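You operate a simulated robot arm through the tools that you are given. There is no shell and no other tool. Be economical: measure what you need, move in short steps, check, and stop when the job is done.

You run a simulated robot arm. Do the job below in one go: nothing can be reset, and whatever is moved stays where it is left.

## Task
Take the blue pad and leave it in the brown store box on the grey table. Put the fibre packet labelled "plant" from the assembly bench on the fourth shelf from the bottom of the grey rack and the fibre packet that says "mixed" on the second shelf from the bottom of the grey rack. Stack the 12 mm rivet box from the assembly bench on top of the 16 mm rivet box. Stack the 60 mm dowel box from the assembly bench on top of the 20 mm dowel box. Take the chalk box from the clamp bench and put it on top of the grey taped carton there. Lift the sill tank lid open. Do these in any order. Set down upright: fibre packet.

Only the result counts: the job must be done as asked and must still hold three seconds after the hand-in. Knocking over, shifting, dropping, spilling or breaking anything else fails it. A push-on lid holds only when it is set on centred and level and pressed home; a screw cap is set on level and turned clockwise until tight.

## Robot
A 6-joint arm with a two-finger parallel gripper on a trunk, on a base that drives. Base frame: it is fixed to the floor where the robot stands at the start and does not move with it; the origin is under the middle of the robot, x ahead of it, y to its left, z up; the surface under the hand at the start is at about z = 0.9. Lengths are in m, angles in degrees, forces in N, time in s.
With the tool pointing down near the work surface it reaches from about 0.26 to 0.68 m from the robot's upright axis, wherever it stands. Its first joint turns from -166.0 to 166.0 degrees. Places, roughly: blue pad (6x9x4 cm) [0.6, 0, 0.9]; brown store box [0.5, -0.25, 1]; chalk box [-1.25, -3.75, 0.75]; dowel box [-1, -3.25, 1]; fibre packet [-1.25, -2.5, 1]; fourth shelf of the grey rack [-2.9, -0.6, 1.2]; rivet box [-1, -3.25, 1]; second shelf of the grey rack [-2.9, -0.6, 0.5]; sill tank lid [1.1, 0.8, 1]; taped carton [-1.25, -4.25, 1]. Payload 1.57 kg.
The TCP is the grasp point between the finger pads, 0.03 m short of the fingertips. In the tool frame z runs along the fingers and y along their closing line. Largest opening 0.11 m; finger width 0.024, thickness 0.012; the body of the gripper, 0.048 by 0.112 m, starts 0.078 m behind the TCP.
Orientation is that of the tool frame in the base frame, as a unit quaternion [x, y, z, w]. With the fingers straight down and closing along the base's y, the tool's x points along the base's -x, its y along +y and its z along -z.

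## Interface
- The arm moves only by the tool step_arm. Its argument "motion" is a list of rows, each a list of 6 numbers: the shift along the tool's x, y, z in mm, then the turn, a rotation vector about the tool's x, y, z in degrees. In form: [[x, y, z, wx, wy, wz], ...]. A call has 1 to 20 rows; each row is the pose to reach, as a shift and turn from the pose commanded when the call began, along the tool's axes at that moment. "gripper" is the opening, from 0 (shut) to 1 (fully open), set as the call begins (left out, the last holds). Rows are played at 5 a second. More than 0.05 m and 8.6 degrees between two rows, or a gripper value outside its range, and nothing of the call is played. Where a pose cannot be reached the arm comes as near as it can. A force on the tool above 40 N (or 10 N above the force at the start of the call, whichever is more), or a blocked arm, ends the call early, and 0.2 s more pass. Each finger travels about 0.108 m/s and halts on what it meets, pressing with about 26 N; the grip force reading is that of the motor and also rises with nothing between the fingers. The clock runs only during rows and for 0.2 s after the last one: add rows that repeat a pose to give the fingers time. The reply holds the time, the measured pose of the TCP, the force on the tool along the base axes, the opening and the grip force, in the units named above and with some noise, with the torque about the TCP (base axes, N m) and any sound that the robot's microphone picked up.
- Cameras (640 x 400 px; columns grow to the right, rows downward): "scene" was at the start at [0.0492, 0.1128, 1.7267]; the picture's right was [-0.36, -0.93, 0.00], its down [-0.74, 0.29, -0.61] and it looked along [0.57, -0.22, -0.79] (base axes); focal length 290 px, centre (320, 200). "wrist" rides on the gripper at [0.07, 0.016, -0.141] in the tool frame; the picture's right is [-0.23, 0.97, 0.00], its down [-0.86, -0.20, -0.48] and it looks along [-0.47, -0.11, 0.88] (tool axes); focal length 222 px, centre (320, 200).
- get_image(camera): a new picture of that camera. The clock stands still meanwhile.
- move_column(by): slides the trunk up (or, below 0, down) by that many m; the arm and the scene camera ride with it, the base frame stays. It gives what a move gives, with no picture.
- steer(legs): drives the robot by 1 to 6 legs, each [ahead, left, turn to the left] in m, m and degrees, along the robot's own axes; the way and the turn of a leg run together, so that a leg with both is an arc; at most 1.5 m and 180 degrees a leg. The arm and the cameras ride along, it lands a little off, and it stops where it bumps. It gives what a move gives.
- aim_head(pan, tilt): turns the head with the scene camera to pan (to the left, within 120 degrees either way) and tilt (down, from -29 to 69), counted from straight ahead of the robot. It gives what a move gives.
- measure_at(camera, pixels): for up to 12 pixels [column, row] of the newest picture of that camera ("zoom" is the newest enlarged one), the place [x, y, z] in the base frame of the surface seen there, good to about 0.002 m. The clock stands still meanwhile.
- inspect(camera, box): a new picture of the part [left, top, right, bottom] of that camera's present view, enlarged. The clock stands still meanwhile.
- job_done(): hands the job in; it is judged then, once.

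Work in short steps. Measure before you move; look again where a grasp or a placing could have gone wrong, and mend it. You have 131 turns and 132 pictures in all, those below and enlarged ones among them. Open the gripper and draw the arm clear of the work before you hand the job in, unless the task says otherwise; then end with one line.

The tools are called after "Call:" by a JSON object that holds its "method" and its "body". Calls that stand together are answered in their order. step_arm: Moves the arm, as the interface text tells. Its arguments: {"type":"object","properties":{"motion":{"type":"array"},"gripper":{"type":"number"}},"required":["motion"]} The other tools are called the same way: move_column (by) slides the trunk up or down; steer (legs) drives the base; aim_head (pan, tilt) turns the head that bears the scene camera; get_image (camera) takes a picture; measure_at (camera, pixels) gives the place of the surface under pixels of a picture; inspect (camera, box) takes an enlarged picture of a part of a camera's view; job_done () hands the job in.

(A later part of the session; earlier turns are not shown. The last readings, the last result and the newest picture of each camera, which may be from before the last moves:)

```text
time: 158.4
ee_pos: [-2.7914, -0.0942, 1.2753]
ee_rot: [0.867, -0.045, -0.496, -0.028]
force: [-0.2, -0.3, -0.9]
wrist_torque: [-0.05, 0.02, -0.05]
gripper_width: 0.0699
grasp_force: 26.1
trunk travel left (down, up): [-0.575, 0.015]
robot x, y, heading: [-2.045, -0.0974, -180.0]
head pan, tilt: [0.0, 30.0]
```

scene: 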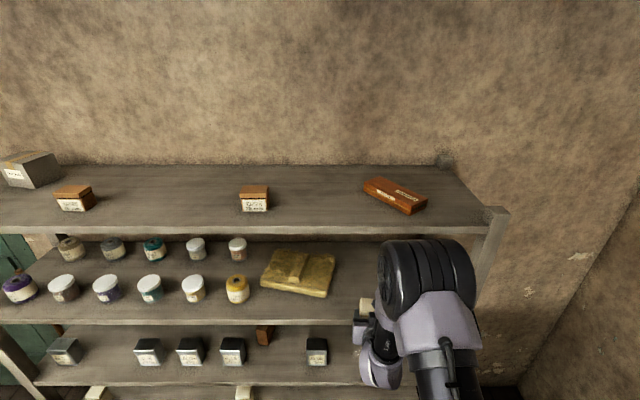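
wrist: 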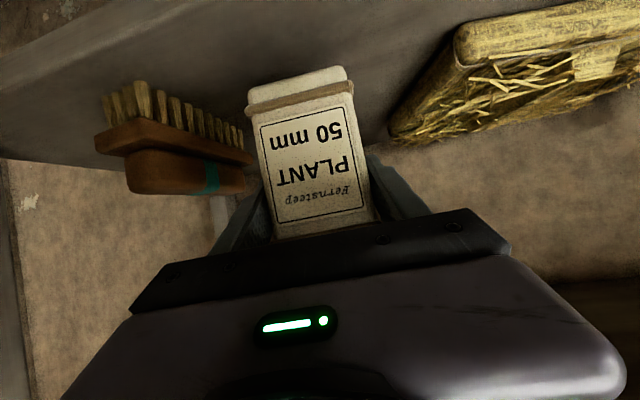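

Nearly touching; I lower 2 mm more, then open slightly (0.09) and withdraw along the tool.

Call:
{"method": "step_arm", "body": {"motion": [[0.9, 0, 0.5, 0, 0, 0], [1.7, 0, 1, 0, 0, 0]]}}

Call:
{"method": "step_arm", "body": {"motion": [[0, 0, 0, 0, 0, 0], [0, 0, 0, 0, 0, 0], [0, 0, -15, 0, 0, 0], [0, 0, -40, 0, 0, 0], [0, 0, -70, 0, 0, 0], [0, 0, -105, 0, 0, 0], [0, 0, -145, 0, 0, 0]], "gripper": 0.82}}

Call:
{"method": "get_image", "body": {"camera": "wrist"}}

```text
time: 159.0
ee_pos: [-2.7904, -0.0942, 1.2753]
ee_rot: [0.866, -0.044, -0.497, -0.027]
force: [-1.0, 0.7, 10.2]
wrist_torque: [-0.46, -0.13, -0.06]
gripper_width: 0.0698
grasp_force: 25.7
trunk travel left (down, up): [-0.575, 0.015]
robot x, y, heading: [-2.0437, -0.0993, -179.8]
head pan, tilt: [0.0, 30.0]
```

```text
time: 160.6
ee_pos: [-2.6645, -0.1073, 1.3477]
ee_rot: [0.867, -0.043, -0.496, -0.026]
force: [1.0, 0.2, -0.4]
wrist_torque: [0.01, 0.04, -0.02]
gripper_width: 0.0898
grasp_force: 0.1
trunk travel left (down, up): [-0.575, 0.015]
robot x, y, heading: [-2.0454, -0.0997, -180.1]
head pan, tilt: [0.0, 30.0]
```

```text
68 pictures are left
```

wrist: 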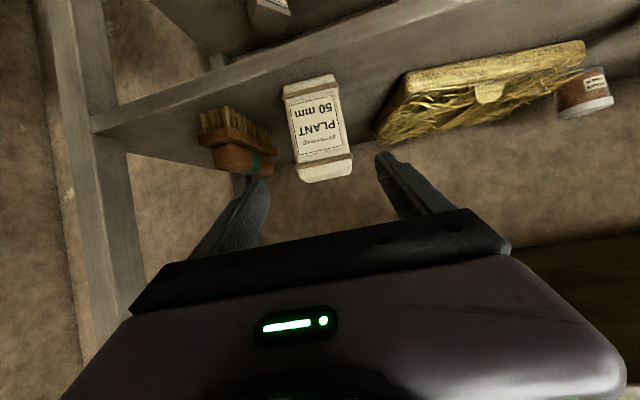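

PLANT stands upright on shelf 4. I drive back to the bench end for MIXED, lined up with x≈-1.17.

Call:
{"method": "steer", "body": {"legs": [[-1.37, 0, 0], [0, 0, 90], [1.35, 0, 0], [0.35, -0.49, 0]]}}

Call:
{"method": "aim_head", "body": {"pan": 10, "tilt": 55}}

Call:
{"method": "get_image", "body": {"camera": "wrist"}}

Call:
{"method": "get_image", "body": {"camera": "scene"}}

```text
time: 180.7
ee_pos: [-1.1346, -2.4347, 1.3473]
ee_rot: [0.644, 0.582, -0.369, 0.331]
force: [0.4, -0.7, 0.5]
wrist_torque: [0.01, -0.01, 0.0]
gripper_width: 0.0904
grasp_force: 0.1
trunk travel left (down, up): [-0.575, 0.015]
robot x, y, heading: [-1.1444, -1.8166, -89.8]
head pan, tilt: [0.0, 30.0]
```

```text
time: 181.6
ee_pos: [-1.1346, -2.4348, 1.3467]
ee_rot: [0.643, 0.583, -0.37, 0.332]
force: [1.1, 0.3, 0.4]
wrist_torque: [-0.02, 0.01, -0.03]
gripper_width: 0.0902
grasp_force: 0.1
trunk travel left (down, up): [-0.575, 0.015]
robot x, y, heading: [-1.1447, -1.8134, -89.5]
head pan, tilt: [10.0, 55.0]
```

```text
67 pictures are left
```

wrist: 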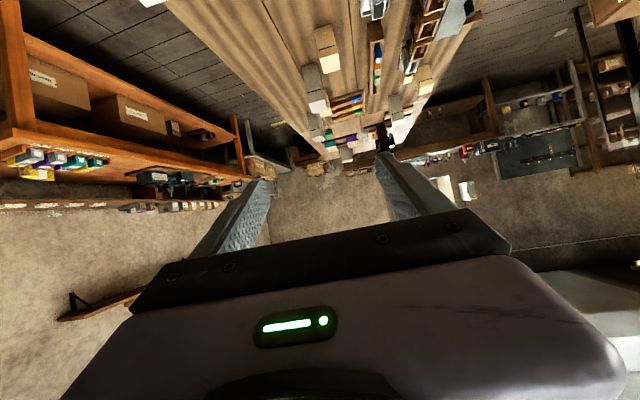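

```text
66 pictures are left
```

scene: 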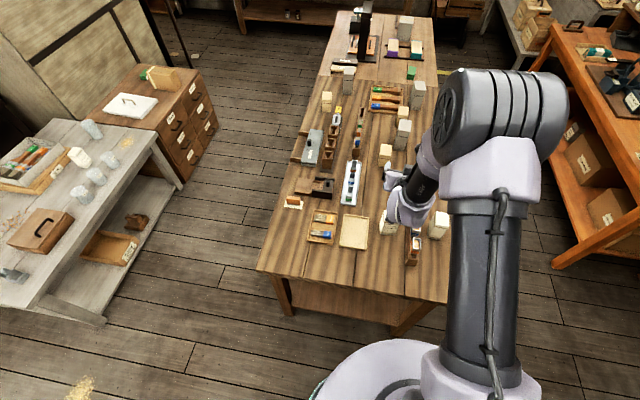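

MIXED shows partly at (388,225) under the gripper; I zoom and measure.

Call:
{"method": "inspect", "body": {"camera": "scene", "box": [330, 190, 458, 270]}}

```text
5.00 times, centred on (394, 230) of scene
```

zoom: 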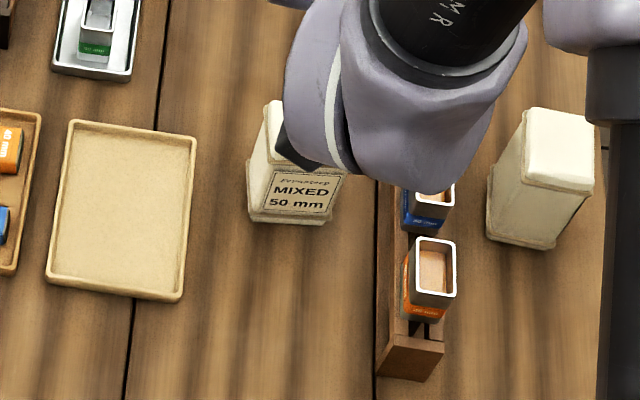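

Call:
{"method": "measure_at", "body": {"camera": "zoom", "pixels": [[252, 213], [325, 222], [272, 212], [320, 214], [265, 170], [340, 182], [250, 190], [265, 110], [380, 340], [380, 240], [190, 200], [300, 190]]}}

```text
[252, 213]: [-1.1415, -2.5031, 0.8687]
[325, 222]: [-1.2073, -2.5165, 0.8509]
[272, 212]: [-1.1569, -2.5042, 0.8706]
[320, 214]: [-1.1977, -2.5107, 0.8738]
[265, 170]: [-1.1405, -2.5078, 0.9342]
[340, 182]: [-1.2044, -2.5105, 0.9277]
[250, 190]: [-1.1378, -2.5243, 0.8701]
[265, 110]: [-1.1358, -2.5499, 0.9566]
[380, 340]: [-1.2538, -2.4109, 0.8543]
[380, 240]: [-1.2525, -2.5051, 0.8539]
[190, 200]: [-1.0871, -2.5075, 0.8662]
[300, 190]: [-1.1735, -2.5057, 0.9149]
```

MIXED: centre ≈(-1.170, -2.532), yaw +5°. I lower the trunk 0.25 m and move to the stand-off pose with yaw corrected.

Call:
{"method": "move_column", "body": {"by": -0.25}}

Call:
{"method": "step_arm", "body": {"motion": [[20, -8, 15, -1.9, 0, -1.1], [39, -16, 29, -3.8, 0, -2.2], [58, -25, 44, -5.6, 0, -3.3], [78, -33, 59, -7.5, 0, -4.4], [97, -41, 73.7, -9.4, 0, -5.5], [97, -41, 73.7, -9.4, 0, -5.5]]}}

Call:
{"method": "get_image", "body": {"camera": "wrist"}}

```text
time: 184.1
ee_pos: [-1.1339, -2.4344, 1.097]
ee_rot: [0.643, 0.583, -0.369, 0.332]
force: [0.7, 0.8, 0.0]
wrist_torque: [0.0, -0.01, -0.06]
gripper_width: 0.0901
grasp_force: 0.1
trunk travel left (down, up): [-0.325, 0.265]
robot x, y, heading: [-1.1447, -1.8095, -89.6]
head pan, tilt: [10.0, 55.0]
```

```text
time: 185.5
ee_pos: [-1.178, -2.4433, 0.9753]
ee_rot: [0.586, 0.641, -0.336, 0.365]
force: [-0.3, -0.6, -0.4]
wrist_torque: [-0.02, -0.03, -0.03]
gripper_width: 0.0899
grasp_force: 0.1
trunk travel left (down, up): [-0.325, 0.265]
robot x, y, heading: [-1.1475, -1.8124, -89.7]
head pan, tilt: [10.0, 55.0]
```

```text
64 pictures are left
```

wrist: 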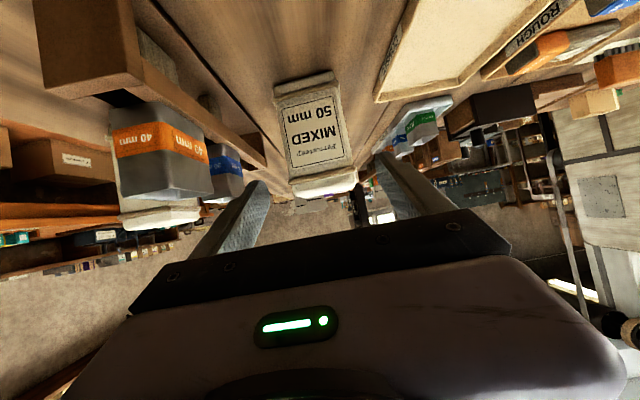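

Aligned, cups clear. I advance 100 mm, and then close and lift slowly.

Call:
{"method": "step_arm", "body": {"motion": [[0, 0, 15, 0, 0, 0], [0, 0, 40, 0, 0, 0], [0, 0, 65, 0, 0, 0], [0, 0, 87, 0, 0, 0], [0, 0, 100, 0, 0, 0], [0, 0, 100, 0, 0, 0]]}}

Call:
{"method": "step_arm", "body": {"motion": [[0, 0, 0, 0, 0, 0], [0, 0, 0, 0, 0, 0], [0, 0, 0, 0, 0, 0], [0, 0, 0, 0, 0, 0], [-1.7, 0, -1, 0, 0, 0], [-4.3, 0, -2.5, 0, 0, 0], [-8.6, 0, -5.1, 0, 0, 0], [-13, 0, -7.6, 0, 0, 0], [-17.3, 0, -10.2, 0, 0, 0]], "gripper": 0}}

Call:
{"method": "get_image", "body": {"camera": "wrist"}}

```text
time: 186.9
ee_pos: [-1.1698, -2.5307, 0.9251]
ee_rot: [0.586, 0.641, -0.336, 0.365]
force: [-1.2, -0.6, -0.5]
wrist_torque: [-0.01, 0.03, 0.0]
gripper_width: 0.0903
grasp_force: 0.0
trunk travel left (down, up): [-0.325, 0.265]
robot x, y, heading: [-1.1467, -1.8151, -89.9]
head pan, tilt: [10.0, 55.0]
```

```text
time: 188.9
ee_pos: [-1.1709, -2.5304, 0.9468]
ee_rot: [0.585, 0.642, -0.335, 0.366]
force: [-0.5, 0.2, -2.3]
wrist_torque: [0.0, 0.0, 0.0]
gripper_width: 0.07
grasp_force: 25.9
trunk travel left (down, up): [-0.325, 0.265]
robot x, y, heading: [-1.1437, -1.8192, -89.8]
head pan, tilt: [10.0, 55.0]
```

```text
63 pictures are left
```

wrist: 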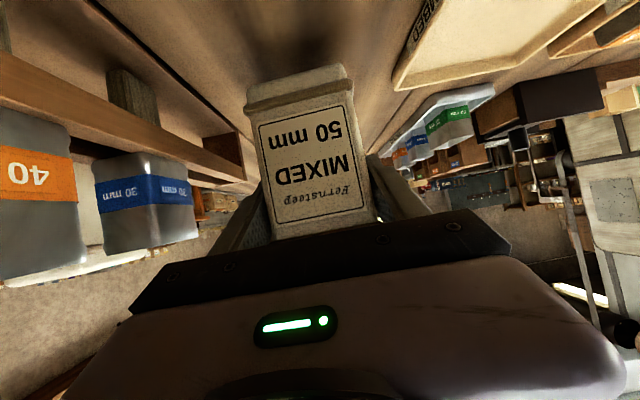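

MIXED is held. I raise the trunk 0.2 m and drive back to face the rack.

Call:
{"method": "move_column", "body": {"by": 0.2}}

Call:
{"method": "steer", "body": {"legs": [[-0.35, 0.49, 0], [-1.35, 0, 0], [0, 0, -90]]}}

Call:
{"method": "move_column", "body": {"by": -0.5}}

Call:
{"method": "aim_head", "body": {"pan": 0, "tilt": 25}}

Call:
{"method": "get_image", "body": {"camera": "scene"}}

```text
time: 191.1
ee_pos: [-1.1695, -2.5317, 1.1447]
ee_rot: [0.585, 0.641, -0.336, 0.366]
force: [-0.1, 0.1, -2.0]
wrist_torque: [-0.02, 0.01, -0.03]
gripper_width: 0.0699
grasp_force: 26.7
trunk travel left (down, up): [-0.525, 0.065]
robot x, y, heading: [-1.1471, -1.8162, -89.9]
head pan, tilt: [10.0, 55.0]
```

```text
time: 204.7
ee_pos: [-1.3746, -0.0815, 1.1462]
ee_rot: [0.867, 0.04, -0.496, 0.021]
force: [0.5, -0.7, -1.3]
wrist_torque: [-0.01, -0.03, 0.01]
gripper_width: 0.0698
grasp_force: 26.1
trunk travel left (down, up): [-0.525, 0.065]
robot x, y, heading: [-0.6611, -0.109, -179.6]
head pan, tilt: [10.0, 55.0]
```

```text
refused: -0.5 is not a number from -0.4 to 0.4
```

```text
time: 205.6
ee_pos: [-1.3743, -0.0799, 1.1462]
ee_rot: [0.867, 0.039, -0.496, 0.021]
force: [-0.3, -0.8, -1.2]
wrist_torque: [-0.01, 0.03, 0.02]
gripper_width: 0.0697
grasp_force: 26.5
trunk travel left (down, up): [-0.525, 0.065]
robot x, y, heading: [-0.6557, -0.1096, -179.7]
head pan, tilt: [0.0, 25.0]
```

```text
62 pictures are left
```

scene: 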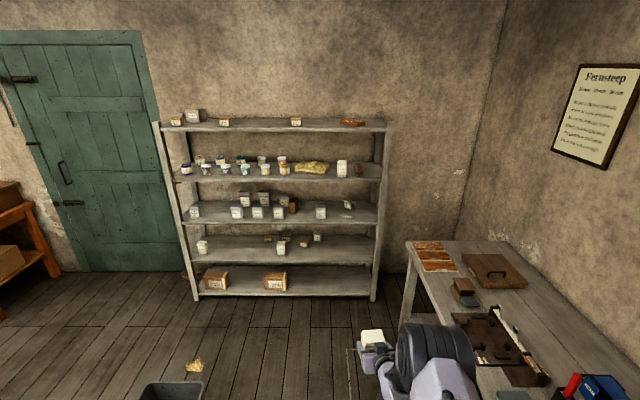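

Shelf 4 shows PLANT standing at (341,168). I lower the trunk by 0.52 in two moves, the arm by 50 mm, then drive ahead 1.28 m.

Call:
{"method": "move_column", "body": {"by": -0.4}}

Call:
{"method": "move_column", "body": {"by": -0.12}}

Call:
{"method": "step_arm", "body": {"motion": [[6, 0, 4, 0, 0, 0], [16, 0, 10, 0, 0, 0], [27, 0, 16, 0, 0, 0], [38, 0, 22, 0, 0, 0], [44, 0, 26, 0, 0, 0], [44, 0, 26, 0, 0, 0]]}}

Call:
{"method": "steer", "body": {"legs": [[1.28, 0, 0]]}}

Call:
{"method": "get_image", "body": {"camera": "wrist"}}

Call:
{"method": "get_image", "body": {"camera": "scene"}}

```text
time: 209.5
ee_pos: [-1.374, -0.08, 0.746]
ee_rot: [0.867, 0.039, -0.496, 0.021]
force: [-0.5, -0.6, -1.5]
wrist_torque: [-0.02, 0.01, 0.01]
gripper_width: 0.0696
grasp_force: 26.1
trunk travel left (down, up): [-0.125, 0.465]
robot x, y, heading: [-0.6584, -0.1011, -179.5]
head pan, tilt: [0.0, 25.0]
```

```text
time: 211.0
ee_pos: [-1.3742, -0.0802, 0.6261]
ee_rot: [0.868, 0.04, -0.495, 0.021]
force: [-0.2, 0.4, -0.8]
wrist_torque: [0.0, -0.01, -0.03]
gripper_width: 0.0698
grasp_force: 26.0
trunk travel left (down, up): [-0.005, 0.585]
robot x, y, heading: [-0.6567, -0.1052, -179.7]
head pan, tilt: [0.0, 25.0]
```

```text
time: 212.4
ee_pos: [-1.3737, -0.0797, 0.5753]
ee_rot: [0.868, 0.04, -0.495, 0.021]
force: [-0.3, -0.1, -1.3]
wrist_torque: [0.0, 0.04, 0.0]
gripper_width: 0.0698
grasp_force: 26.1
trunk travel left (down, up): [-0.005, 0.585]
robot x, y, heading: [-0.6555, -0.1052, -179.5]
head pan, tilt: [0.0, 25.0]
```

```text
time: 218.8
ee_pos: [-2.6527, -0.0825, 0.5748]
ee_rot: [0.867, 0.038, -0.496, 0.02]
force: [1.5, 0.7, -1.7]
wrist_torque: [-0.02, 0.01, 0.02]
gripper_width: 0.0698
grasp_force: 25.9
trunk travel left (down, up): [-0.005, 0.585]
robot x, y, heading: [-1.9305, -0.1088, -179.7]
head pan, tilt: [0.0, 25.0]
```

```text
61 pictures are left
```

wrist: 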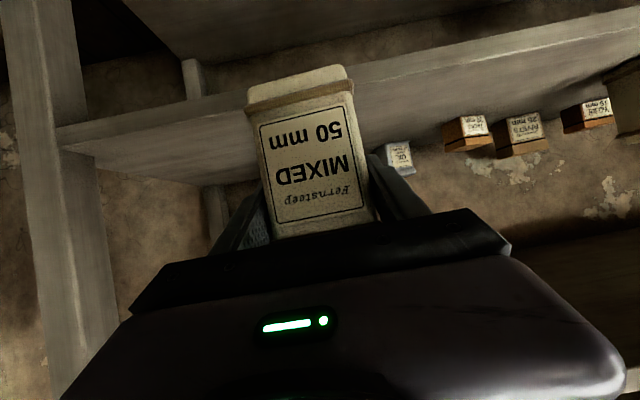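

```text
60 pictures are left
```

scene: 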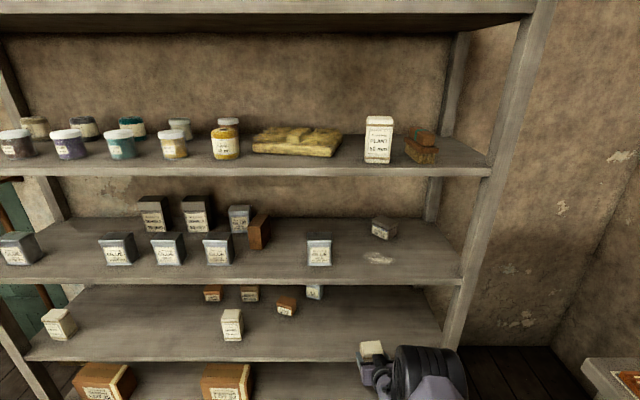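

The packet bottom is about 37 mm above shelf 2. I drive 0.145 m ahead to bring it over the shelf, clear of items.

Call:
{"method": "steer", "body": {"legs": [[0.145, 0, 0]]}}

Call:
{"method": "get_image", "body": {"camera": "wrist"}}

```text
time: 220.2
ee_pos: [-2.7972, -0.0847, 0.5739]
ee_rot: [0.867, 0.039, -0.496, 0.02]
force: [-0.3, 0.0, -0.8]
wrist_torque: [0.02, -0.05, 0.02]
gripper_width: 0.0699
grasp_force: 26.0
trunk travel left (down, up): [-0.005, 0.585]
robot x, y, heading: [-2.0788, -0.1109, -179.8]
head pan, tilt: [0.0, 25.0]
```

```text
59 pictures are left
```

wrist: 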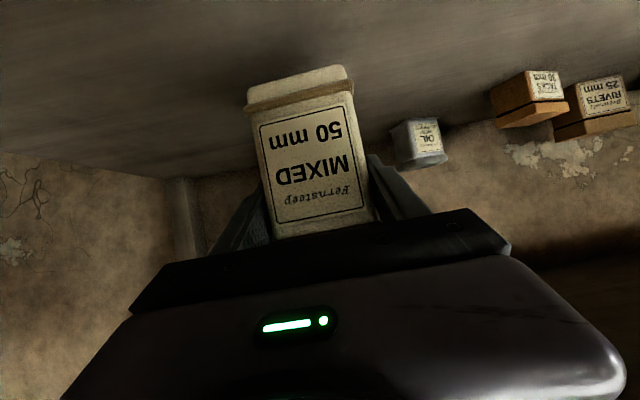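

In place. I lower 35 mm slowly and read.

Call:
{"method": "step_arm", "body": {"motion": [[6, 0, 3.5, 0, 0, 0], [12, 0, 7, 0, 0, 0], [18, 0, 10.6, 0, 0, 0], [24, 0, 14, 0, 0, 0], [27.5, 0, 16.2, 0, 0, 0], [30.2, 0, 17.7, 0, 0, 0], [30.2, 0, 17.7, 0, 0, 0]]}}

Call:
{"method": "step_arm", "body": {"motion": [[0.9, 0, 0.5, 0, 0, 0], [1.8, 0, 1, 0, 0, 0]]}}

```text
time: 221.8
ee_pos: [-2.7966, -0.0845, 0.5396]
ee_rot: [0.867, 0.038, -0.496, 0.02]
force: [0.0, -0.4, -1.4]
wrist_torque: [-0.04, -0.04, 0.01]
gripper_width: 0.0698
grasp_force: 25.6
trunk travel left (down, up): [-0.005, 0.585]
robot x, y, heading: [-2.0822, -0.1088, -179.8]
head pan, tilt: [0.0, 25.0]
```

```text
time: 222.3
ee_pos: [-2.7974, -0.0838, 0.5382]
ee_rot: [0.867, 0.038, -0.496, 0.02]
force: [0.1, 0.3, -1.7]
wrist_torque: [0.0, 0.01, 0.0]
gripper_width: 0.0698
grasp_force: 25.5
trunk travel left (down, up): [-0.005, 0.585]
robot x, y, heading: [-2.0765, -0.1133, -180.0]
head pan, tilt: [0.0, 25.0]
```

Still hanging; 2 mm more.

Call:
{"method": "step_arm", "body": {"motion": [[0.9, 0, 0.5, 0, 0, 0], [1.8, 0, 1, 0, 0, 0]]}}

```text
time: 222.9
ee_pos: [-2.7962, -0.0847, 0.5369]
ee_rot: [0.868, 0.038, -0.495, 0.02]
force: [0.1, 0.0, -0.4]
wrist_torque: [-0.04, 0.02, -0.03]
gripper_width: 0.0699
grasp_force: 25.7
trunk travel left (down, up): [-0.005, 0.585]
robot x, y, heading: [-2.08, -0.1092, -179.8]
head pan, tilt: [0.0, 25.0]
```

Call:
{"method": "step_arm", "body": {"motion": [[0.9, 0, 0.5, 0, 0, 0], [1.8, 0, 1, 0, 0, 0]]}}

```text
time: 223.6
ee_pos: [-2.7967, -0.084, 0.5367]
ee_rot: [0.867, 0.039, -0.496, 0.021]
force: [5.2, 0.1, 13.4]
wrist_torque: [-0.49, -0.48, 0.16]
gripper_width: 0.0697
grasp_force: 26.0
trunk travel left (down, up): [-0.005, 0.585]
robot x, y, heading: [-2.0821, -0.1121, -179.7]
head pan, tilt: [0.0, 25.0]
```

Contact (13 N). I open to 0.09 and withdraw along the tool.

Call:
{"method": "step_arm", "body": {"motion": [[0, 0, 0, 0, 0, 0], [0, 0, 0, 0, 0, 0], [0, 0, -15, 0, 0, 0], [0, 0, -40, 0, 0, 0], [0, 0, -70, 0, 0, 0], [0, 0, -105, 0, 0, 0], [0, 0, -140, 0, 0, 0]], "gripper": 0.82}}

Call:
{"method": "get_image", "body": {"camera": "wrist"}}

```text
time: 225.2
ee_pos: [-2.6769, -0.074, 0.604]
ee_rot: [0.867, 0.039, -0.496, 0.02]
force: [0.2, 0.7, -0.1]
wrist_torque: [0.0, -0.02, 0.0]
gripper_width: 0.0901
grasp_force: 0.0
trunk travel left (down, up): [-0.005, 0.585]
robot x, y, heading: [-2.0822, -0.113, -179.8]
head pan, tilt: [0.0, 25.0]
```

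```text
58 pictures are left
```

wrist: 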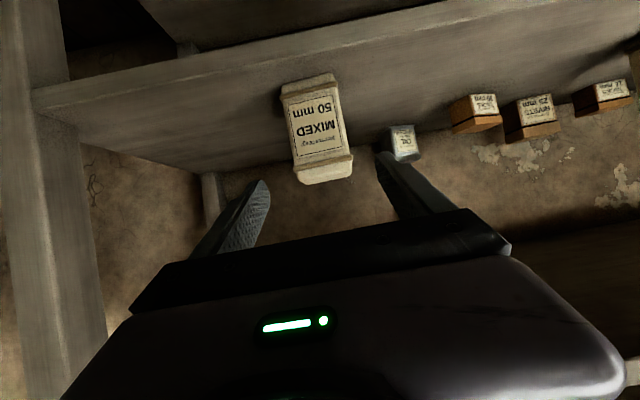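

MIXED stands on shelf 2. I back out 1.4 m, raise the trunk to its start height, and fold the arm tool-down.

Call:
{"method": "steer", "body": {"legs": [[-1.4, 0, 0]]}}

Call:
{"method": "move_column", "body": {"by": 0.33}}

Call:
{"method": "step_arm", "body": {"motion": [[2, 0, -27, 0, 7.5, 0], [4, 0, -55, 0, 15, 0], [6, 0, -83, 0, 22.5, 0], [8, 0, -111, 0, 30, 0], [10, 0, -139, 0, 37.5, 0], [12, 0, -167, 0, 45, 0], [13, 0, -195, 0, 52.5, 0], [14, 0, -222, 0, 60, 0], [14, 0, -222, 0, 60, 0]]}}

Call:
{"method": "steer", "body": {"legs": [[-0.45, 0, 0], [0, 1.3, 0]]}}

Call:
{"method": "aim_head", "body": {"pan": 60, "tilt": 35}}

Call:
{"method": "get_image", "body": {"camera": "scene"}}

```text
time: 232.2
ee_pos: [-1.2706, -0.0693, 0.6055]
ee_rot: [0.867, 0.039, -0.496, 0.021]
force: [1.0, 0.2, -0.4]
wrist_torque: [0.02, 0.01, 0.03]
gripper_width: 0.0903
grasp_force: 0.0
trunk travel left (down, up): [-0.005, 0.585]
robot x, y, heading: [-0.6714, -0.1039, -179.6]
head pan, tilt: [0.0, 25.0]
```

```text
time: 235.4
ee_pos: [-1.27, -0.0696, 0.9348]
ee_rot: [0.868, 0.039, -0.495, 0.021]
force: [-0.3, -0.2, 0.3]
wrist_torque: [0.01, 0.02, 0.0]
gripper_width: 0.09
grasp_force: 0.0
trunk travel left (down, up): [-0.335, 0.255]
robot x, y, heading: [-0.672, -0.105, -179.4]
head pan, tilt: [0.0, 25.0]
```

```text
time: 237.4
ee_pos: [-1.066, -0.054, 1.0304]
ee_rot: [0.999, 0.045, -0.008, 0.023]
force: [1.0, 0.2, -0.6]
wrist_torque: [-0.05, 0.0, -0.01]
gripper_width: 0.09
grasp_force: 0.1
out of reach, approached as far as the arm can: row 7, 8, 9
trunk travel left (down, up): [-0.335, 0.255]
robot x, y, heading: [-0.6717, -0.1055, -179.7]
head pan, tilt: [0.0, 25.0]
```

```text
time: 246.3
ee_pos: [-0.6172, -1.3553, 1.03]
ee_rot: [0.999, 0.039, -0.007, 0.023]
force: [-0.2, -0.6, 0.5]
wrist_torque: [0.04, 0.01, -0.01]
gripper_width: 0.0904
grasp_force: 0.0
trunk travel left (down, up): [-0.335, 0.255]
robot x, y, heading: [-0.2261, -1.4104, 179.5]
head pan, tilt: [0.0, 25.0]
```

```text
time: 247.6
ee_pos: [-0.6181, -1.3548, 1.029]
ee_rot: [0.999, 0.037, -0.006, 0.024]
force: [0.8, -0.8, 0.7]
wrist_torque: [0.02, -0.01, -0.01]
gripper_width: 0.0902
grasp_force: 0.1
trunk travel left (down, up): [-0.335, 0.255]
robot x, y, heading: [-0.2257, -1.4108, 179.6]
head pan, tilt: [60.0, 35.0]
```

```text
57 pictures are left
```

scene: 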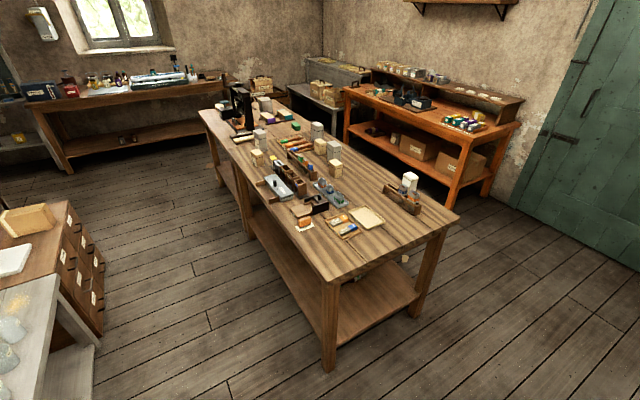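

I measure the drawer cabinet for aisle width, raise the arm 0.2 m, and zoom on the boxes.

Call:
{"method": "measure_at", "body": {"camera": "scene", "pixels": [[100, 330], [72, 205], [95, 395], [75, 270], [250, 235], [330, 365], [258, 160], [261, 140], [334, 170], [316, 133], [319, 147], [333, 152]]}}

Call:
{"method": "step_arm", "body": {"motion": [[0, 0, -30, 0, 0, 0], [0, 0, -70, 0, 0, 0], [0, 0, -110, 0, 0, 0], [0, 0, -150, 0, 0, 0], [0, 0, -190, 0, 0, 0], [0, 0, -220, 0, 0, 0]]}}

Call:
{"method": "inspect", "body": {"camera": "scene", "box": [220, 80, 380, 180]}}

```text
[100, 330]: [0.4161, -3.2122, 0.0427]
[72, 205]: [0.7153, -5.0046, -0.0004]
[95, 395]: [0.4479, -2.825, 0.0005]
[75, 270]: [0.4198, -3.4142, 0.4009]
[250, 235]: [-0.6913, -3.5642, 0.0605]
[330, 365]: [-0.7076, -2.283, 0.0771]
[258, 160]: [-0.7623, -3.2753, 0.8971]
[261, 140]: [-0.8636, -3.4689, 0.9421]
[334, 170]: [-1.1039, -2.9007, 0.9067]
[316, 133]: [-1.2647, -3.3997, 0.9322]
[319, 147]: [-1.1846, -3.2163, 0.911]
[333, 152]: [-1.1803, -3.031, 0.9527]
```

```text
time: 249.0
ee_pos: [-0.6089, -1.3347, 1.2433]
ee_rot: [0.999, 0.04, -0.01, 0.028]
force: [-0.4, 0.7, -0.4]
wrist_torque: [0.0, 0.06, -0.02]
gripper_width: 0.0903
grasp_force: 0.1
out of reach, approached as far as the arm can: row 6
trunk travel left (down, up): [-0.335, 0.255]
robot x, y, heading: [-0.223, -1.4127, 179.5]
head pan, tilt: [60.0, 35.0]
```

```text
4.00 times, centred on (300, 130) of scene
```

zoom: 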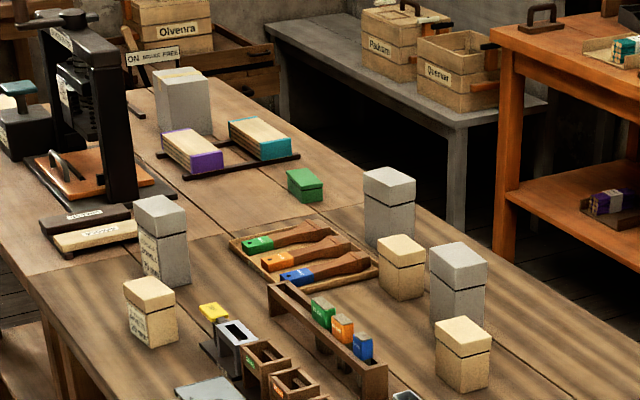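

A grey box at (-0.86,-3.47) and a cream one at (-0.76,-3.28) have labels facing east; four others stand on the west half. I drive down the east aisle to read labels.

Call:
{"method": "steer", "body": {"legs": [[0, 1.5, 0]]}}

Call:
{"method": "aim_head", "body": {"pan": 20, "tilt": 48}}

Call:
{"method": "get_image", "body": {"camera": "scene"}}

```text
time: 256.4
ee_pos: [-0.622, -2.8324, 1.2413]
ee_rot: [0.999, 0.041, -0.009, 0.028]
force: [0.2, -0.1, 0.2]
wrist_torque: [-0.02, 0.02, 0.01]
gripper_width: 0.0905
grasp_force: 0.0
trunk travel left (down, up): [-0.335, 0.255]
robot x, y, heading: [-0.2339, -2.9094, 179.5]
head pan, tilt: [60.0, 35.0]
```

```text
time: 257.5
ee_pos: [-0.6227, -2.832, 1.2418]
ee_rot: [0.999, 0.041, -0.009, 0.029]
force: [-0.8, 0.2, -0.2]
wrist_torque: [0.02, 0.01, 0.03]
gripper_width: 0.0901
grasp_force: 0.0
trunk travel left (down, up): [-0.335, 0.255]
robot x, y, heading: [-0.235, -2.9074, 179.6]
head pan, tilt: [20.0, 48.0]
```

```text
55 pictures are left
```

scene: 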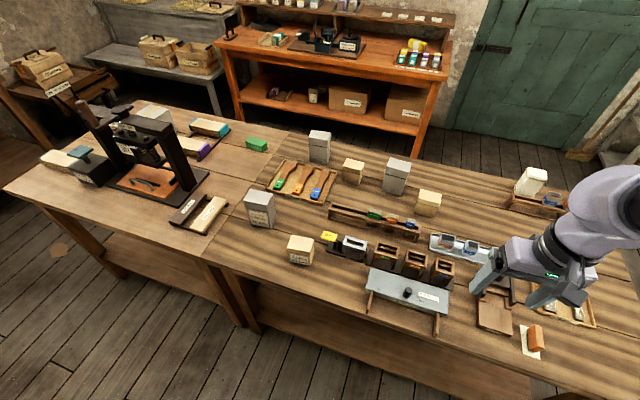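

I zoom on the six boxes to read any labels.

Call:
{"method": "inspect", "body": {"camera": "scene", "box": [240, 180, 320, 270]}}

Call:
{"method": "inspect", "body": {"camera": "scene", "box": [300, 120, 450, 220]}}

Call:
{"method": "inspect", "body": {"camera": "scene", "box": [40, 90, 270, 230]}}

```text
4.44 times, centred on (280, 225) of scene
```

zoom: 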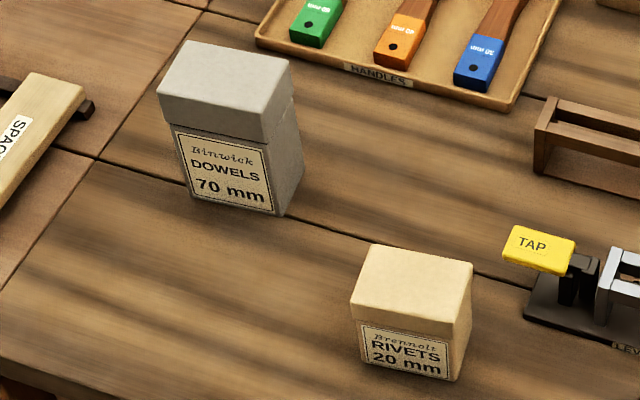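

```text
4.00 times, centred on (375, 170) of scene
```

zoom: 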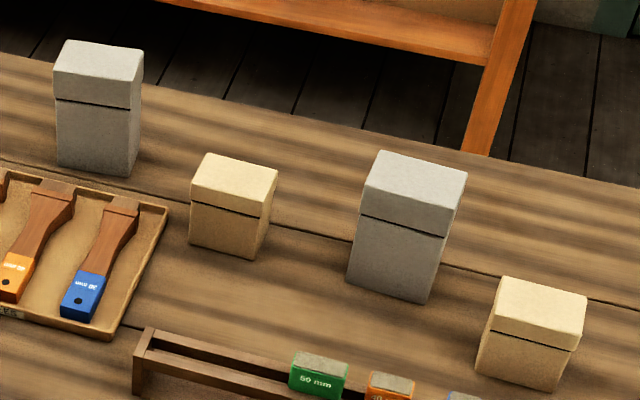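

```text
2.78 times, centred on (155, 160) of scene
```

zoom: 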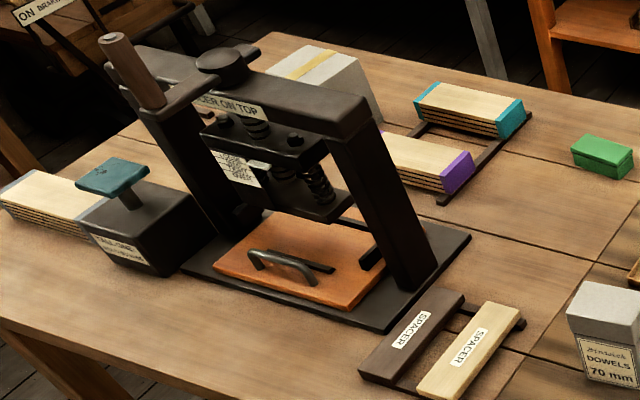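

Grey boxes are dowels (70 mm here), cream are rivets (20 mm here); the wanted ones must be among the four on the west half, labelled on their west faces. The green box beyond is likely the chalk box, by the grey carton. I drive round to the west aisle, facing +x.

Call:
{"method": "steer", "body": {"legs": [[0, -1.12, 0], [0, 0, 180], [-1.4, 0, 0], [-0.22, 0, 0]]}}

Call:
{"method": "aim_head", "body": {"pan": -70, "tilt": 35}}

Call:
{"method": "get_image", "body": {"camera": "scene"}}

```text
time: 278.4
ee_pos: [-1.4642, -1.8663, 1.2431]
ee_rot: [-0.045, 0.999, 0.029, 0.01]
force: [-0.6, 0.7, -0.5]
wrist_torque: [-0.02, -0.05, 0.02]
gripper_width: 0.0903
grasp_force: 0.1
trunk travel left (down, up): [-0.335, 0.255]
robot x, y, heading: [-1.8497, -1.7953, -0.2]
head pan, tilt: [20.0, 48.0]
```

```text
time: 280.0
ee_pos: [-1.4642, -1.8661, 1.2421]
ee_rot: [-0.045, 0.999, 0.028, 0.009]
force: [-0.3, 0.5, 0.3]
wrist_torque: [-0.01, 0.01, -0.01]
gripper_width: 0.0901
grasp_force: 0.0
trunk travel left (down, up): [-0.335, 0.255]
robot x, y, heading: [-1.8462, -1.7949, 0.0]
head pan, tilt: [-70.0, 35.0]
```

```text
51 pictures are left
```

scene: 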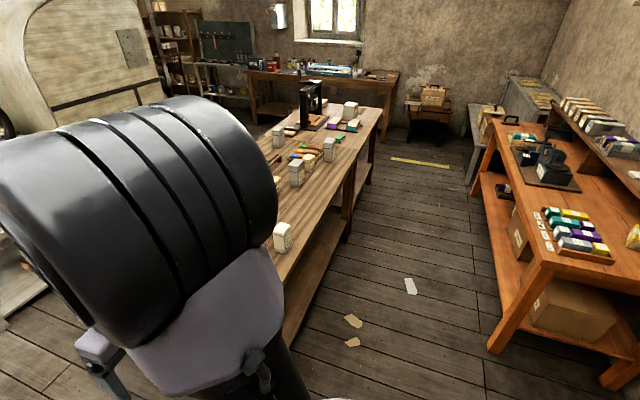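

Call:
{"method": "measure_at", "body": {"camera": "scene", "pixels": [[490, 350], [475, 190], [467, 180], [350, 240], [355, 345], [430, 250], [384, 118], [300, 345]]}}

Call:
{"method": "inspect", "body": {"camera": "scene", "box": [260, 90, 390, 190]}}

```text
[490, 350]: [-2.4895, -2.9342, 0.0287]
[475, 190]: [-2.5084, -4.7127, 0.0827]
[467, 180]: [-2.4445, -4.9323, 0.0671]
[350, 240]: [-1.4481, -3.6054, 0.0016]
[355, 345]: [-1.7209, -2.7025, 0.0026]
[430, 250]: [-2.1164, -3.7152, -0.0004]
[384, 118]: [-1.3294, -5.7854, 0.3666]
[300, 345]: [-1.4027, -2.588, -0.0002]
```

```text
4.00 times, centred on (325, 140) of scene
```

zoom: 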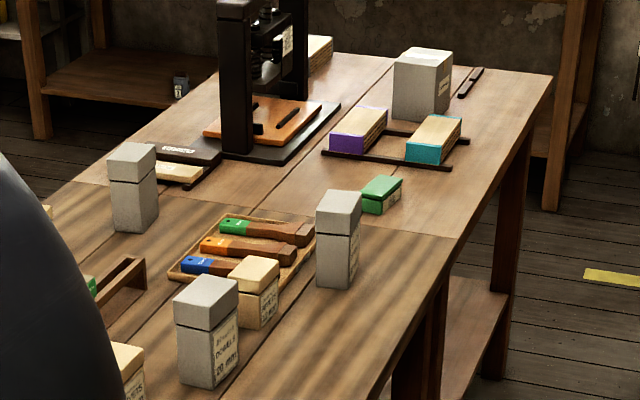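

The near grey box reads "DOWELS 20 mm". The aisle (x -2.49..-1.40) is wide enough. I drive right 1.3 m.

Call:
{"method": "steer", "body": {"legs": [[0, -1.38, 0]]}}

Call:
{"method": "aim_head", "body": {"pan": -8, "tilt": 50}}

Call:
{"method": "get_image", "body": {"camera": "scene"}}

Call:
{"method": "get_image", "body": {"camera": "wrist"}}

```text
time: 286.9
ee_pos: [-1.4636, -3.2409, 1.2434]
ee_rot: [-0.047, 0.998, 0.029, 0.01]
force: [0.6, -0.3, -0.1]
wrist_torque: [0.01, -0.02, 0.0]
gripper_width: 0.0903
grasp_force: 0.1
trunk travel left (down, up): [-0.335, 0.255]
robot x, y, heading: [-1.8497, -3.1695, 0.1]
head pan, tilt: [-70.0, 35.0]
```

```text
time: 288.2
ee_pos: [-1.4635, -3.2424, 1.2423]
ee_rot: [-0.046, 0.998, 0.029, 0.01]
force: [0.7, 0.0, 0.2]
wrist_torque: [0.03, -0.01, 0.05]
gripper_width: 0.0902
grasp_force: 0.1
trunk travel left (down, up): [-0.335, 0.255]
robot x, y, heading: [-1.8478, -3.1652, 0.1]
head pan, tilt: [-8.0, 50.0]
```

```text
49 pictures are left
```

scene: 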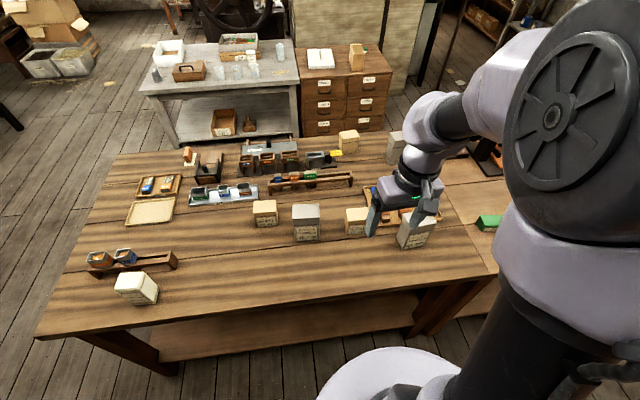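

```text
48 pictures are left
```

wrist: 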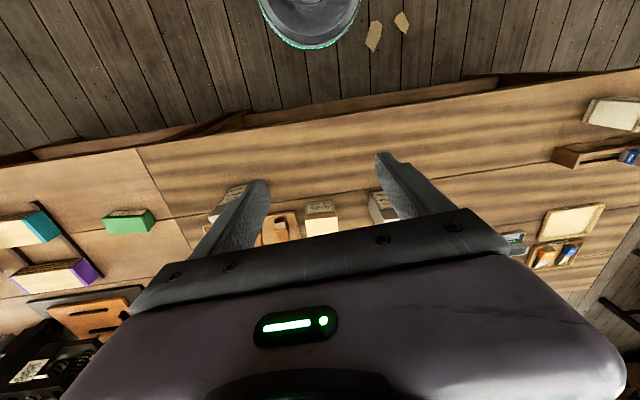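

Call:
{"method": "inspect", "body": {"camera": "scene", "box": [240, 190, 380, 255]}}

Call:
{"method": "measure_at", "body": {"camera": "zoom", "pixels": [[62, 50], [158, 45], [63, 108], [85, 140], [240, 95], [370, 75], [255, 155], [365, 160], [485, 85], [578, 85], [485, 150], [300, 90]]}}

Call:
{"method": "inspect", "body": {"camera": "scene", "box": [380, 195, 470, 265]}}

```text
4.57 times, centred on (310, 222) of scene
```

zoom: 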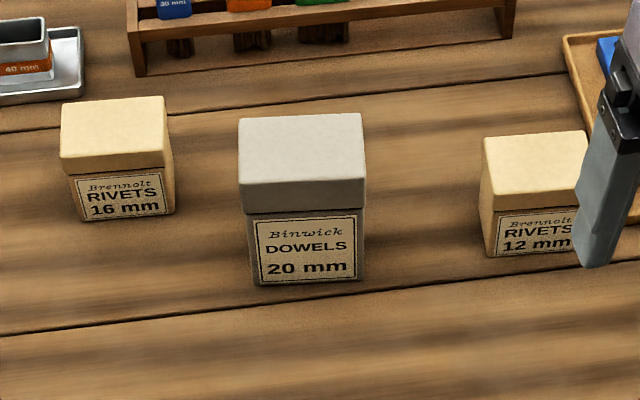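

```text
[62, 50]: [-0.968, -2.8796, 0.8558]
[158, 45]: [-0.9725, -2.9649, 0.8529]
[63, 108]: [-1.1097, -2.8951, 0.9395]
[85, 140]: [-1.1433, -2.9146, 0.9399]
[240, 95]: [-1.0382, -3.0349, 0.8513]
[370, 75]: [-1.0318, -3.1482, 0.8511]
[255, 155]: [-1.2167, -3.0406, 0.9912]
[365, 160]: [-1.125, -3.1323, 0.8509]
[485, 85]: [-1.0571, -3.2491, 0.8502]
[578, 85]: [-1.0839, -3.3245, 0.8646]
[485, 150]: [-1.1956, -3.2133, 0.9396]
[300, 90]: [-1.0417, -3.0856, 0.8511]
```

```text
5.71 times, centred on (425, 230) of scene
```

zoom: 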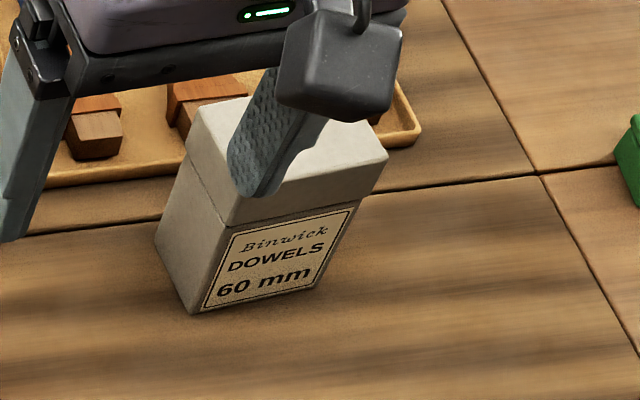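

C is RIVETS 16, D DOWELS 20, E RIVETS 12, F DOWELS 60. I measure the tops of the rivet boxes precisely in the scene picture.

Call:
{"method": "measure_at", "body": {"camera": "scene", "pixels": [[347.6, 211], [365.5, 209], [349.4, 221], [364.5, 219.5], [357, 215], [351.6, 230.5], [254.5, 202], [274.5, 200.5], [255, 210.5], [275, 209.5], [259, 221], [273.5, 219.5]]}}

Call:
{"method": "measure_at", "body": {"camera": "scene", "pixels": [[293.5, 205.5], [318, 204.5], [294, 218], [318.5, 217], [297, 238], [317.5, 236.5], [413, 218], [432, 221], [425, 232], [405, 228], [400, 247], [412, 246]]}}

```text
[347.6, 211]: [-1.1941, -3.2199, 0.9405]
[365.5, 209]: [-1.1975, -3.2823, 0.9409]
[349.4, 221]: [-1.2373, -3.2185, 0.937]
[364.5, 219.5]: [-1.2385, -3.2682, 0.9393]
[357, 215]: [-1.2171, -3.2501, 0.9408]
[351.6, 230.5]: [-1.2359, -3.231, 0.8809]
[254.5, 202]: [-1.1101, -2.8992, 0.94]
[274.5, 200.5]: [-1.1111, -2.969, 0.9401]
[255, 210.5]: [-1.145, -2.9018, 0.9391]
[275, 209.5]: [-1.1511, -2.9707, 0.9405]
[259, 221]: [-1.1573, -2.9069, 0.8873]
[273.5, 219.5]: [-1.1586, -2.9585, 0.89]
```

```text
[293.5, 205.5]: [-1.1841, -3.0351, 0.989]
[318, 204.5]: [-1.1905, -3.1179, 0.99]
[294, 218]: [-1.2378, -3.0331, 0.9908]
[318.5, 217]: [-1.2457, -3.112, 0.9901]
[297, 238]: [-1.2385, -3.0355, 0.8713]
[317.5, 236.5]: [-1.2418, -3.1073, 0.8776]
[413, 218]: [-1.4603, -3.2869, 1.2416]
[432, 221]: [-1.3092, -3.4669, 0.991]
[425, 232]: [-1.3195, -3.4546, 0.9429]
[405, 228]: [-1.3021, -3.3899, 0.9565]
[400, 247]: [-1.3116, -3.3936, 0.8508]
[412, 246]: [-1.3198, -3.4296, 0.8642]
```

All four are about 60–65 mm by 70–85 mm; E is centred near (-1.209, -3.250), top 0.94. I drive 0.15 m closer to the bench, and square the tool (yaw -3°, vertical), opening fully.

Call:
{"method": "steer", "body": {"legs": [[0.14, 0, 0]]}}

Call:
{"method": "step_arm", "body": {"motion": [[0, 0, 0, 1.1, 0.3, 2.7], [0, 0, 0, 2.2, 0.7, 5.5], [0, 0, 0, 3.3, 1.05, 8.2], [0, 0, 0, 3.3, 1.05, 8.2]], "gripper": 1}}

Call:
{"method": "get_image", "body": {"camera": "wrist"}}

```text
time: 289.5
ee_pos: [-1.3258, -3.2423, 1.2423]
ee_rot: [-0.045, 0.999, 0.028, 0.009]
force: [0.7, -0.3, -0.7]
wrist_torque: [0.02, 0.04, 0.01]
gripper_width: 0.0903
grasp_force: 0.2
trunk travel left (down, up): [-0.335, 0.255]
robot x, y, heading: [-1.7155, -3.1731, 0.1]
head pan, tilt: [-8.0, 50.0]
```

```text
time: 290.5
ee_pos: [-1.3482, -3.28, 1.2151]
ee_rot: [0.02, 1.0, 0.018, 0.007]
force: [0.2, 0.3, -0.8]
wrist_torque: [-0.03, 0.0, 0.03]
gripper_width: 0.1097
grasp_force: 0.1
out of reach, approached as far as the arm can: row 1, 2, 3, 4
trunk travel left (down, up): [-0.335, 0.255]
robot x, y, heading: [-1.7144, -3.1663, 0.2]
head pan, tilt: [-8.0, 50.0]
```

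```text
45 pictures are left
```

wrist: 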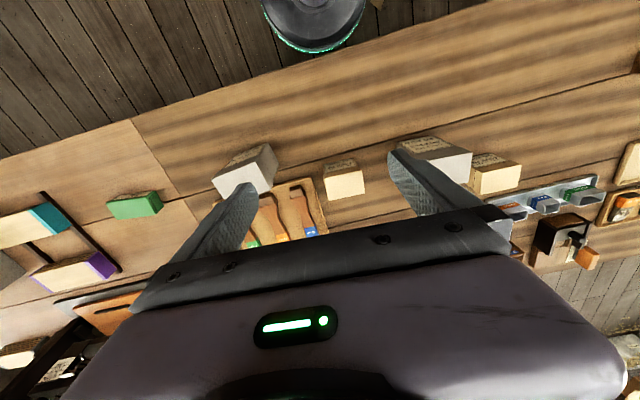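

Now I go above E at about (-1.209, -3.250, 1.08), correcting the remaining tilt.

Call:
{"method": "step_arm", "body": {"motion": [[-28, 7, 26, 1, 0.4, 0.3], [-56, 14, 52, 2, 0.85, 0.7], [-84, 21, 78, 2, 0.85, 0.7], [-112, 28, 106, 2, 0.85, 0.7], [-138, 35, 135, 2, 0.85, 0.7], [-138, 35, 135, 2, 0.85, 0.7]]}}

Call:
{"method": "get_image", "body": {"camera": "wrist"}}

```text
time: 291.9
ee_pos: [-1.2275, -3.275, 1.0709]
ee_rot: [0.025, 0.999, 0.03, 0.005]
force: [0.0, -0.5, 0.3]
wrist_torque: [-0.02, -0.02, 0.0]
gripper_width: 0.1101
grasp_force: 0.1
out of reach, approached as far as the arm can: row 1, 2, 3, 4, 5, 6
trunk travel left (down, up): [-0.335, 0.255]
robot x, y, heading: [-1.7123, -3.1676, 0.1]
head pan, tilt: [-8.0, 50.0]
```

```text
44 pictures are left
```

wrist: 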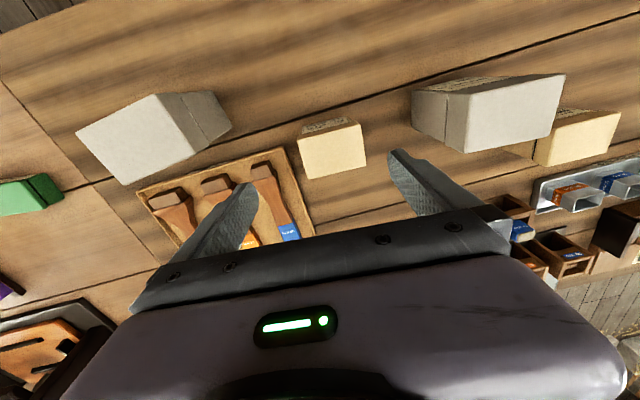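

The solver complains though the radius is only 0.5 m; a joint may be near a limit. I test a pure tilt correction in small steps.

Call:
{"method": "step_arm", "body": {"motion": [[0, 0, 0, 0, -6, 0], [0, 0, 0, 1.7, -12, 0], [0, 0, 0, 3.4, -12, 0], [0, 0, 0, 3.4, -12, 0]]}}

```text
time: 292.9
ee_pos: [-1.2268, -3.2756, 1.0709]
ee_rot: [0.028, 0.994, -0.002, 0.11]
force: [-0.5, 0.6, 0.3]
wrist_torque: [0.0, 0.01, -0.01]
gripper_width: 0.1101
grasp_force: 0.1
trunk travel left (down, up): [-0.335, 0.255]
robot x, y, heading: [-1.7118, -3.1675, 0.1]
head pan, tilt: [-8.0, 50.0]
```

A 12.6° outward pitch is reachable, with the sideways tilt now fixed. I try returning the pitch to vertical in small steps.

Call:
{"method": "step_arm", "body": {"motion": [[0, 0, 0, 0, 4, 0], [0, 0, 0, 0, 8, 0], [0, 0, 0, 0, 12.6, 0], [0, 0, 0, 0, 12.6, 0]]}}

```text
time: 293.9
ee_pos: [-1.2267, -3.2787, 1.0717]
ee_rot: [0.025, 0.999, 0.029, 0.004]
force: [-0.2, -0.8, -0.2]
wrist_torque: [-0.03, 0.05, 0.03]
gripper_width: 0.1099
grasp_force: 0.0
out of reach, approached as far as the arm can: row 1, 2, 3, 4
trunk travel left (down, up): [-0.335, 0.255]
robot x, y, heading: [-1.7129, -3.1704, -0.0]
head pan, tilt: [-8.0, 50.0]
```

Crossing vertical seems blocked by a wrist singularity because the tool was off the arm's plane. I pitch outward, bring the TCP straight ahead of the robot (y=-3.17) with zero yaw, and will then pitch back in-plane.

Call:
{"method": "step_arm", "body": {"motion": [[0, 20, -5, 1.7, -6, 0], [0, 40, -10, 3.4, -12, -1], [0, 60, -15, 3.4, -18, -2], [0, 80, -20, 3.4, -25, -2.9], [0, 105, -20, 3.4, -25, -2.9], [0, 105, -20, 3.4, -25, -2.9]]}}

```text
time: 295.3
ee_pos: [-1.2256, -3.18, 1.1049]
ee_rot: [0.022, 0.982, -0.001, 0.189]
force: [0.0, 0.0, 0.5]
wrist_torque: [-0.02, 0.0, -0.01]
gripper_width: 0.1099
grasp_force: 0.2
out of reach, approached as far as the arm can: row 2, 4, 5
trunk travel left (down, up): [-0.335, 0.255]
robot x, y, heading: [-1.7138, -3.1663, -0.0]
head pan, tilt: [-8.0, 50.0]
```

I fine-align: yaw -2.45°, y +14 mm, so the tool lies exactly in the arm's plane; then pitch inward to vertical.

Call:
{"method": "step_arm", "body": {"motion": [[0, 7, 0, -0.3, 0, -1.2], [0, 14, 0, -0.6, 0, -2.45], [0, 14, 0, -0.6, 0, -2.45]]}}

Call:
{"method": "step_arm", "body": {"motion": [[0, 0, 0, 0, 5, 0], [0, 0, 0, 0, 10, 0], [0, 0, 0, 0, 15, 0], [0, 0, 0, 0, 21.8, 0], [0, 0, 0, 0, 21.8, 0]]}}

```text
time: 296.1
ee_pos: [-1.2247, -3.1612, 1.0985]
ee_rot: [-0.015, 0.979, -0.018, 0.205]
force: [-0.2, 1.1, 0.1]
wrist_torque: [-0.01, 0.02, 0.0]
gripper_width: 0.1104
grasp_force: 0.1
out of reach, approached as far as the arm can: row 1, 2, 3
trunk travel left (down, up): [-0.335, 0.255]
robot x, y, heading: [-1.7139, -3.1662, 0.4]
head pan, tilt: [-8.0, 50.0]
```

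```text
time: 297.3
ee_pos: [-1.2211, -3.1613, 1.099]
ee_rot: [-0.014, 0.999, -0.009, 0.032]
force: [-0.3, 0.3, 0.3]
wrist_torque: [-0.01, -0.02, -0.01]
gripper_width: 0.1102
grasp_force: 0.1
out of reach, approached as far as the arm can: row 2, 3, 4
trunk travel left (down, up): [-0.335, 0.255]
robot x, y, heading: [-1.7144, -3.1645, -0.1]
head pan, tilt: [-8.0, 50.0]
```

Almost vertical now. I correct the rest (yaw to -3°) and see whether it is accepted.

Call:
{"method": "step_arm", "body": {"motion": [[0, 0, 0, -0.5, 2, 0], [0, 0, 0, -1, 3.7, 2.3], [0, 0, 0, -1, 3.7, 4.6], [0, 0, 0, -1, 3.7, 4.6]]}}

```text
time: 298.3
ee_pos: [-1.2201, -3.1621, 1.0968]
ee_rot: [0.026, 1.0, 0.0, 0.001]
force: [-0.6, 1.0, -0.2]
wrist_torque: [0.02, -0.02, -0.01]
gripper_width: 0.1101
grasp_force: 0.1
trunk travel left (down, up): [-0.335, 0.255]
robot x, y, heading: [-1.7129, -3.1687, 0.3]
head pan, tilt: [-8.0, 50.0]
```

Vertical with yaw -3°. I move above E and look to confirm alignment.

Call:
{"method": "step_arm", "body": {"motion": [[-5, -29, 10, 0, 0, 0], [-10, -58, 25, 0, 0, 0], [-15.6, -87, 47, 0, 0, 0], [-15.6, -87, 47, 0, 0, 0]]}}

Call:
{"method": "get_image", "body": {"camera": "wrist"}}

```text
time: 299.3
ee_pos: [-1.2102, -3.2484, 1.0499]
ee_rot: [0.025, 1.0, 0.0, 0.0]
force: [0.3, -0.3, 0.2]
wrist_torque: [-0.02, -0.03, 0.02]
gripper_width: 0.1101
grasp_force: 0.1
trunk travel left (down, up): [-0.335, 0.255]
robot x, y, heading: [-1.7113, -3.1627, 0.2]
head pan, tilt: [-8.0, 50.0]
```

```text
43 pictures are left
```

wrist: 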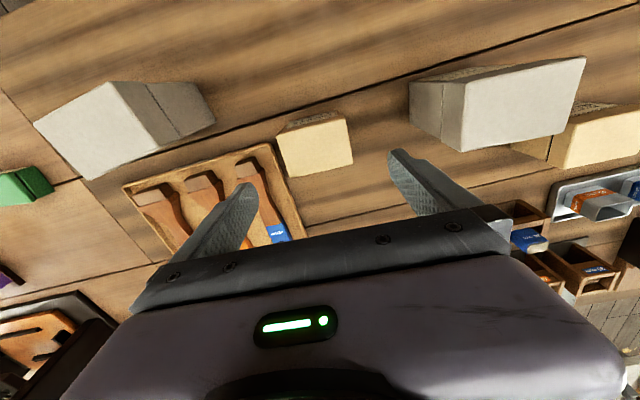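

E's top is at (317,145). I measure its corners, and the neighbouring tops of D and C from here.

Call:
{"method": "measure_at", "body": {"camera": "wrist", "pixels": [[279, 139], [345, 119], [350, 160], [289, 174], [317, 148], [408, 80], [478, 95], [582, 60], [572, 122], [465, 148], [556, 135], [570, 165]]}}

```text
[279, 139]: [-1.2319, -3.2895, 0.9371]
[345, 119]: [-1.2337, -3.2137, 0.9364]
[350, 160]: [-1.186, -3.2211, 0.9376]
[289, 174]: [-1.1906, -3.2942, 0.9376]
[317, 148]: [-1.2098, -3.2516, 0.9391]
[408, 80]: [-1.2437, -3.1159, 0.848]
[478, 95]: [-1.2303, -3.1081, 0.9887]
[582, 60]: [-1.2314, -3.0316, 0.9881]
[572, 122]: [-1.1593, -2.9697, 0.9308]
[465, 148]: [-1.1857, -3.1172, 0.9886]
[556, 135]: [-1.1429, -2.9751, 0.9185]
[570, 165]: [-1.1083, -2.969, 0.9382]
```

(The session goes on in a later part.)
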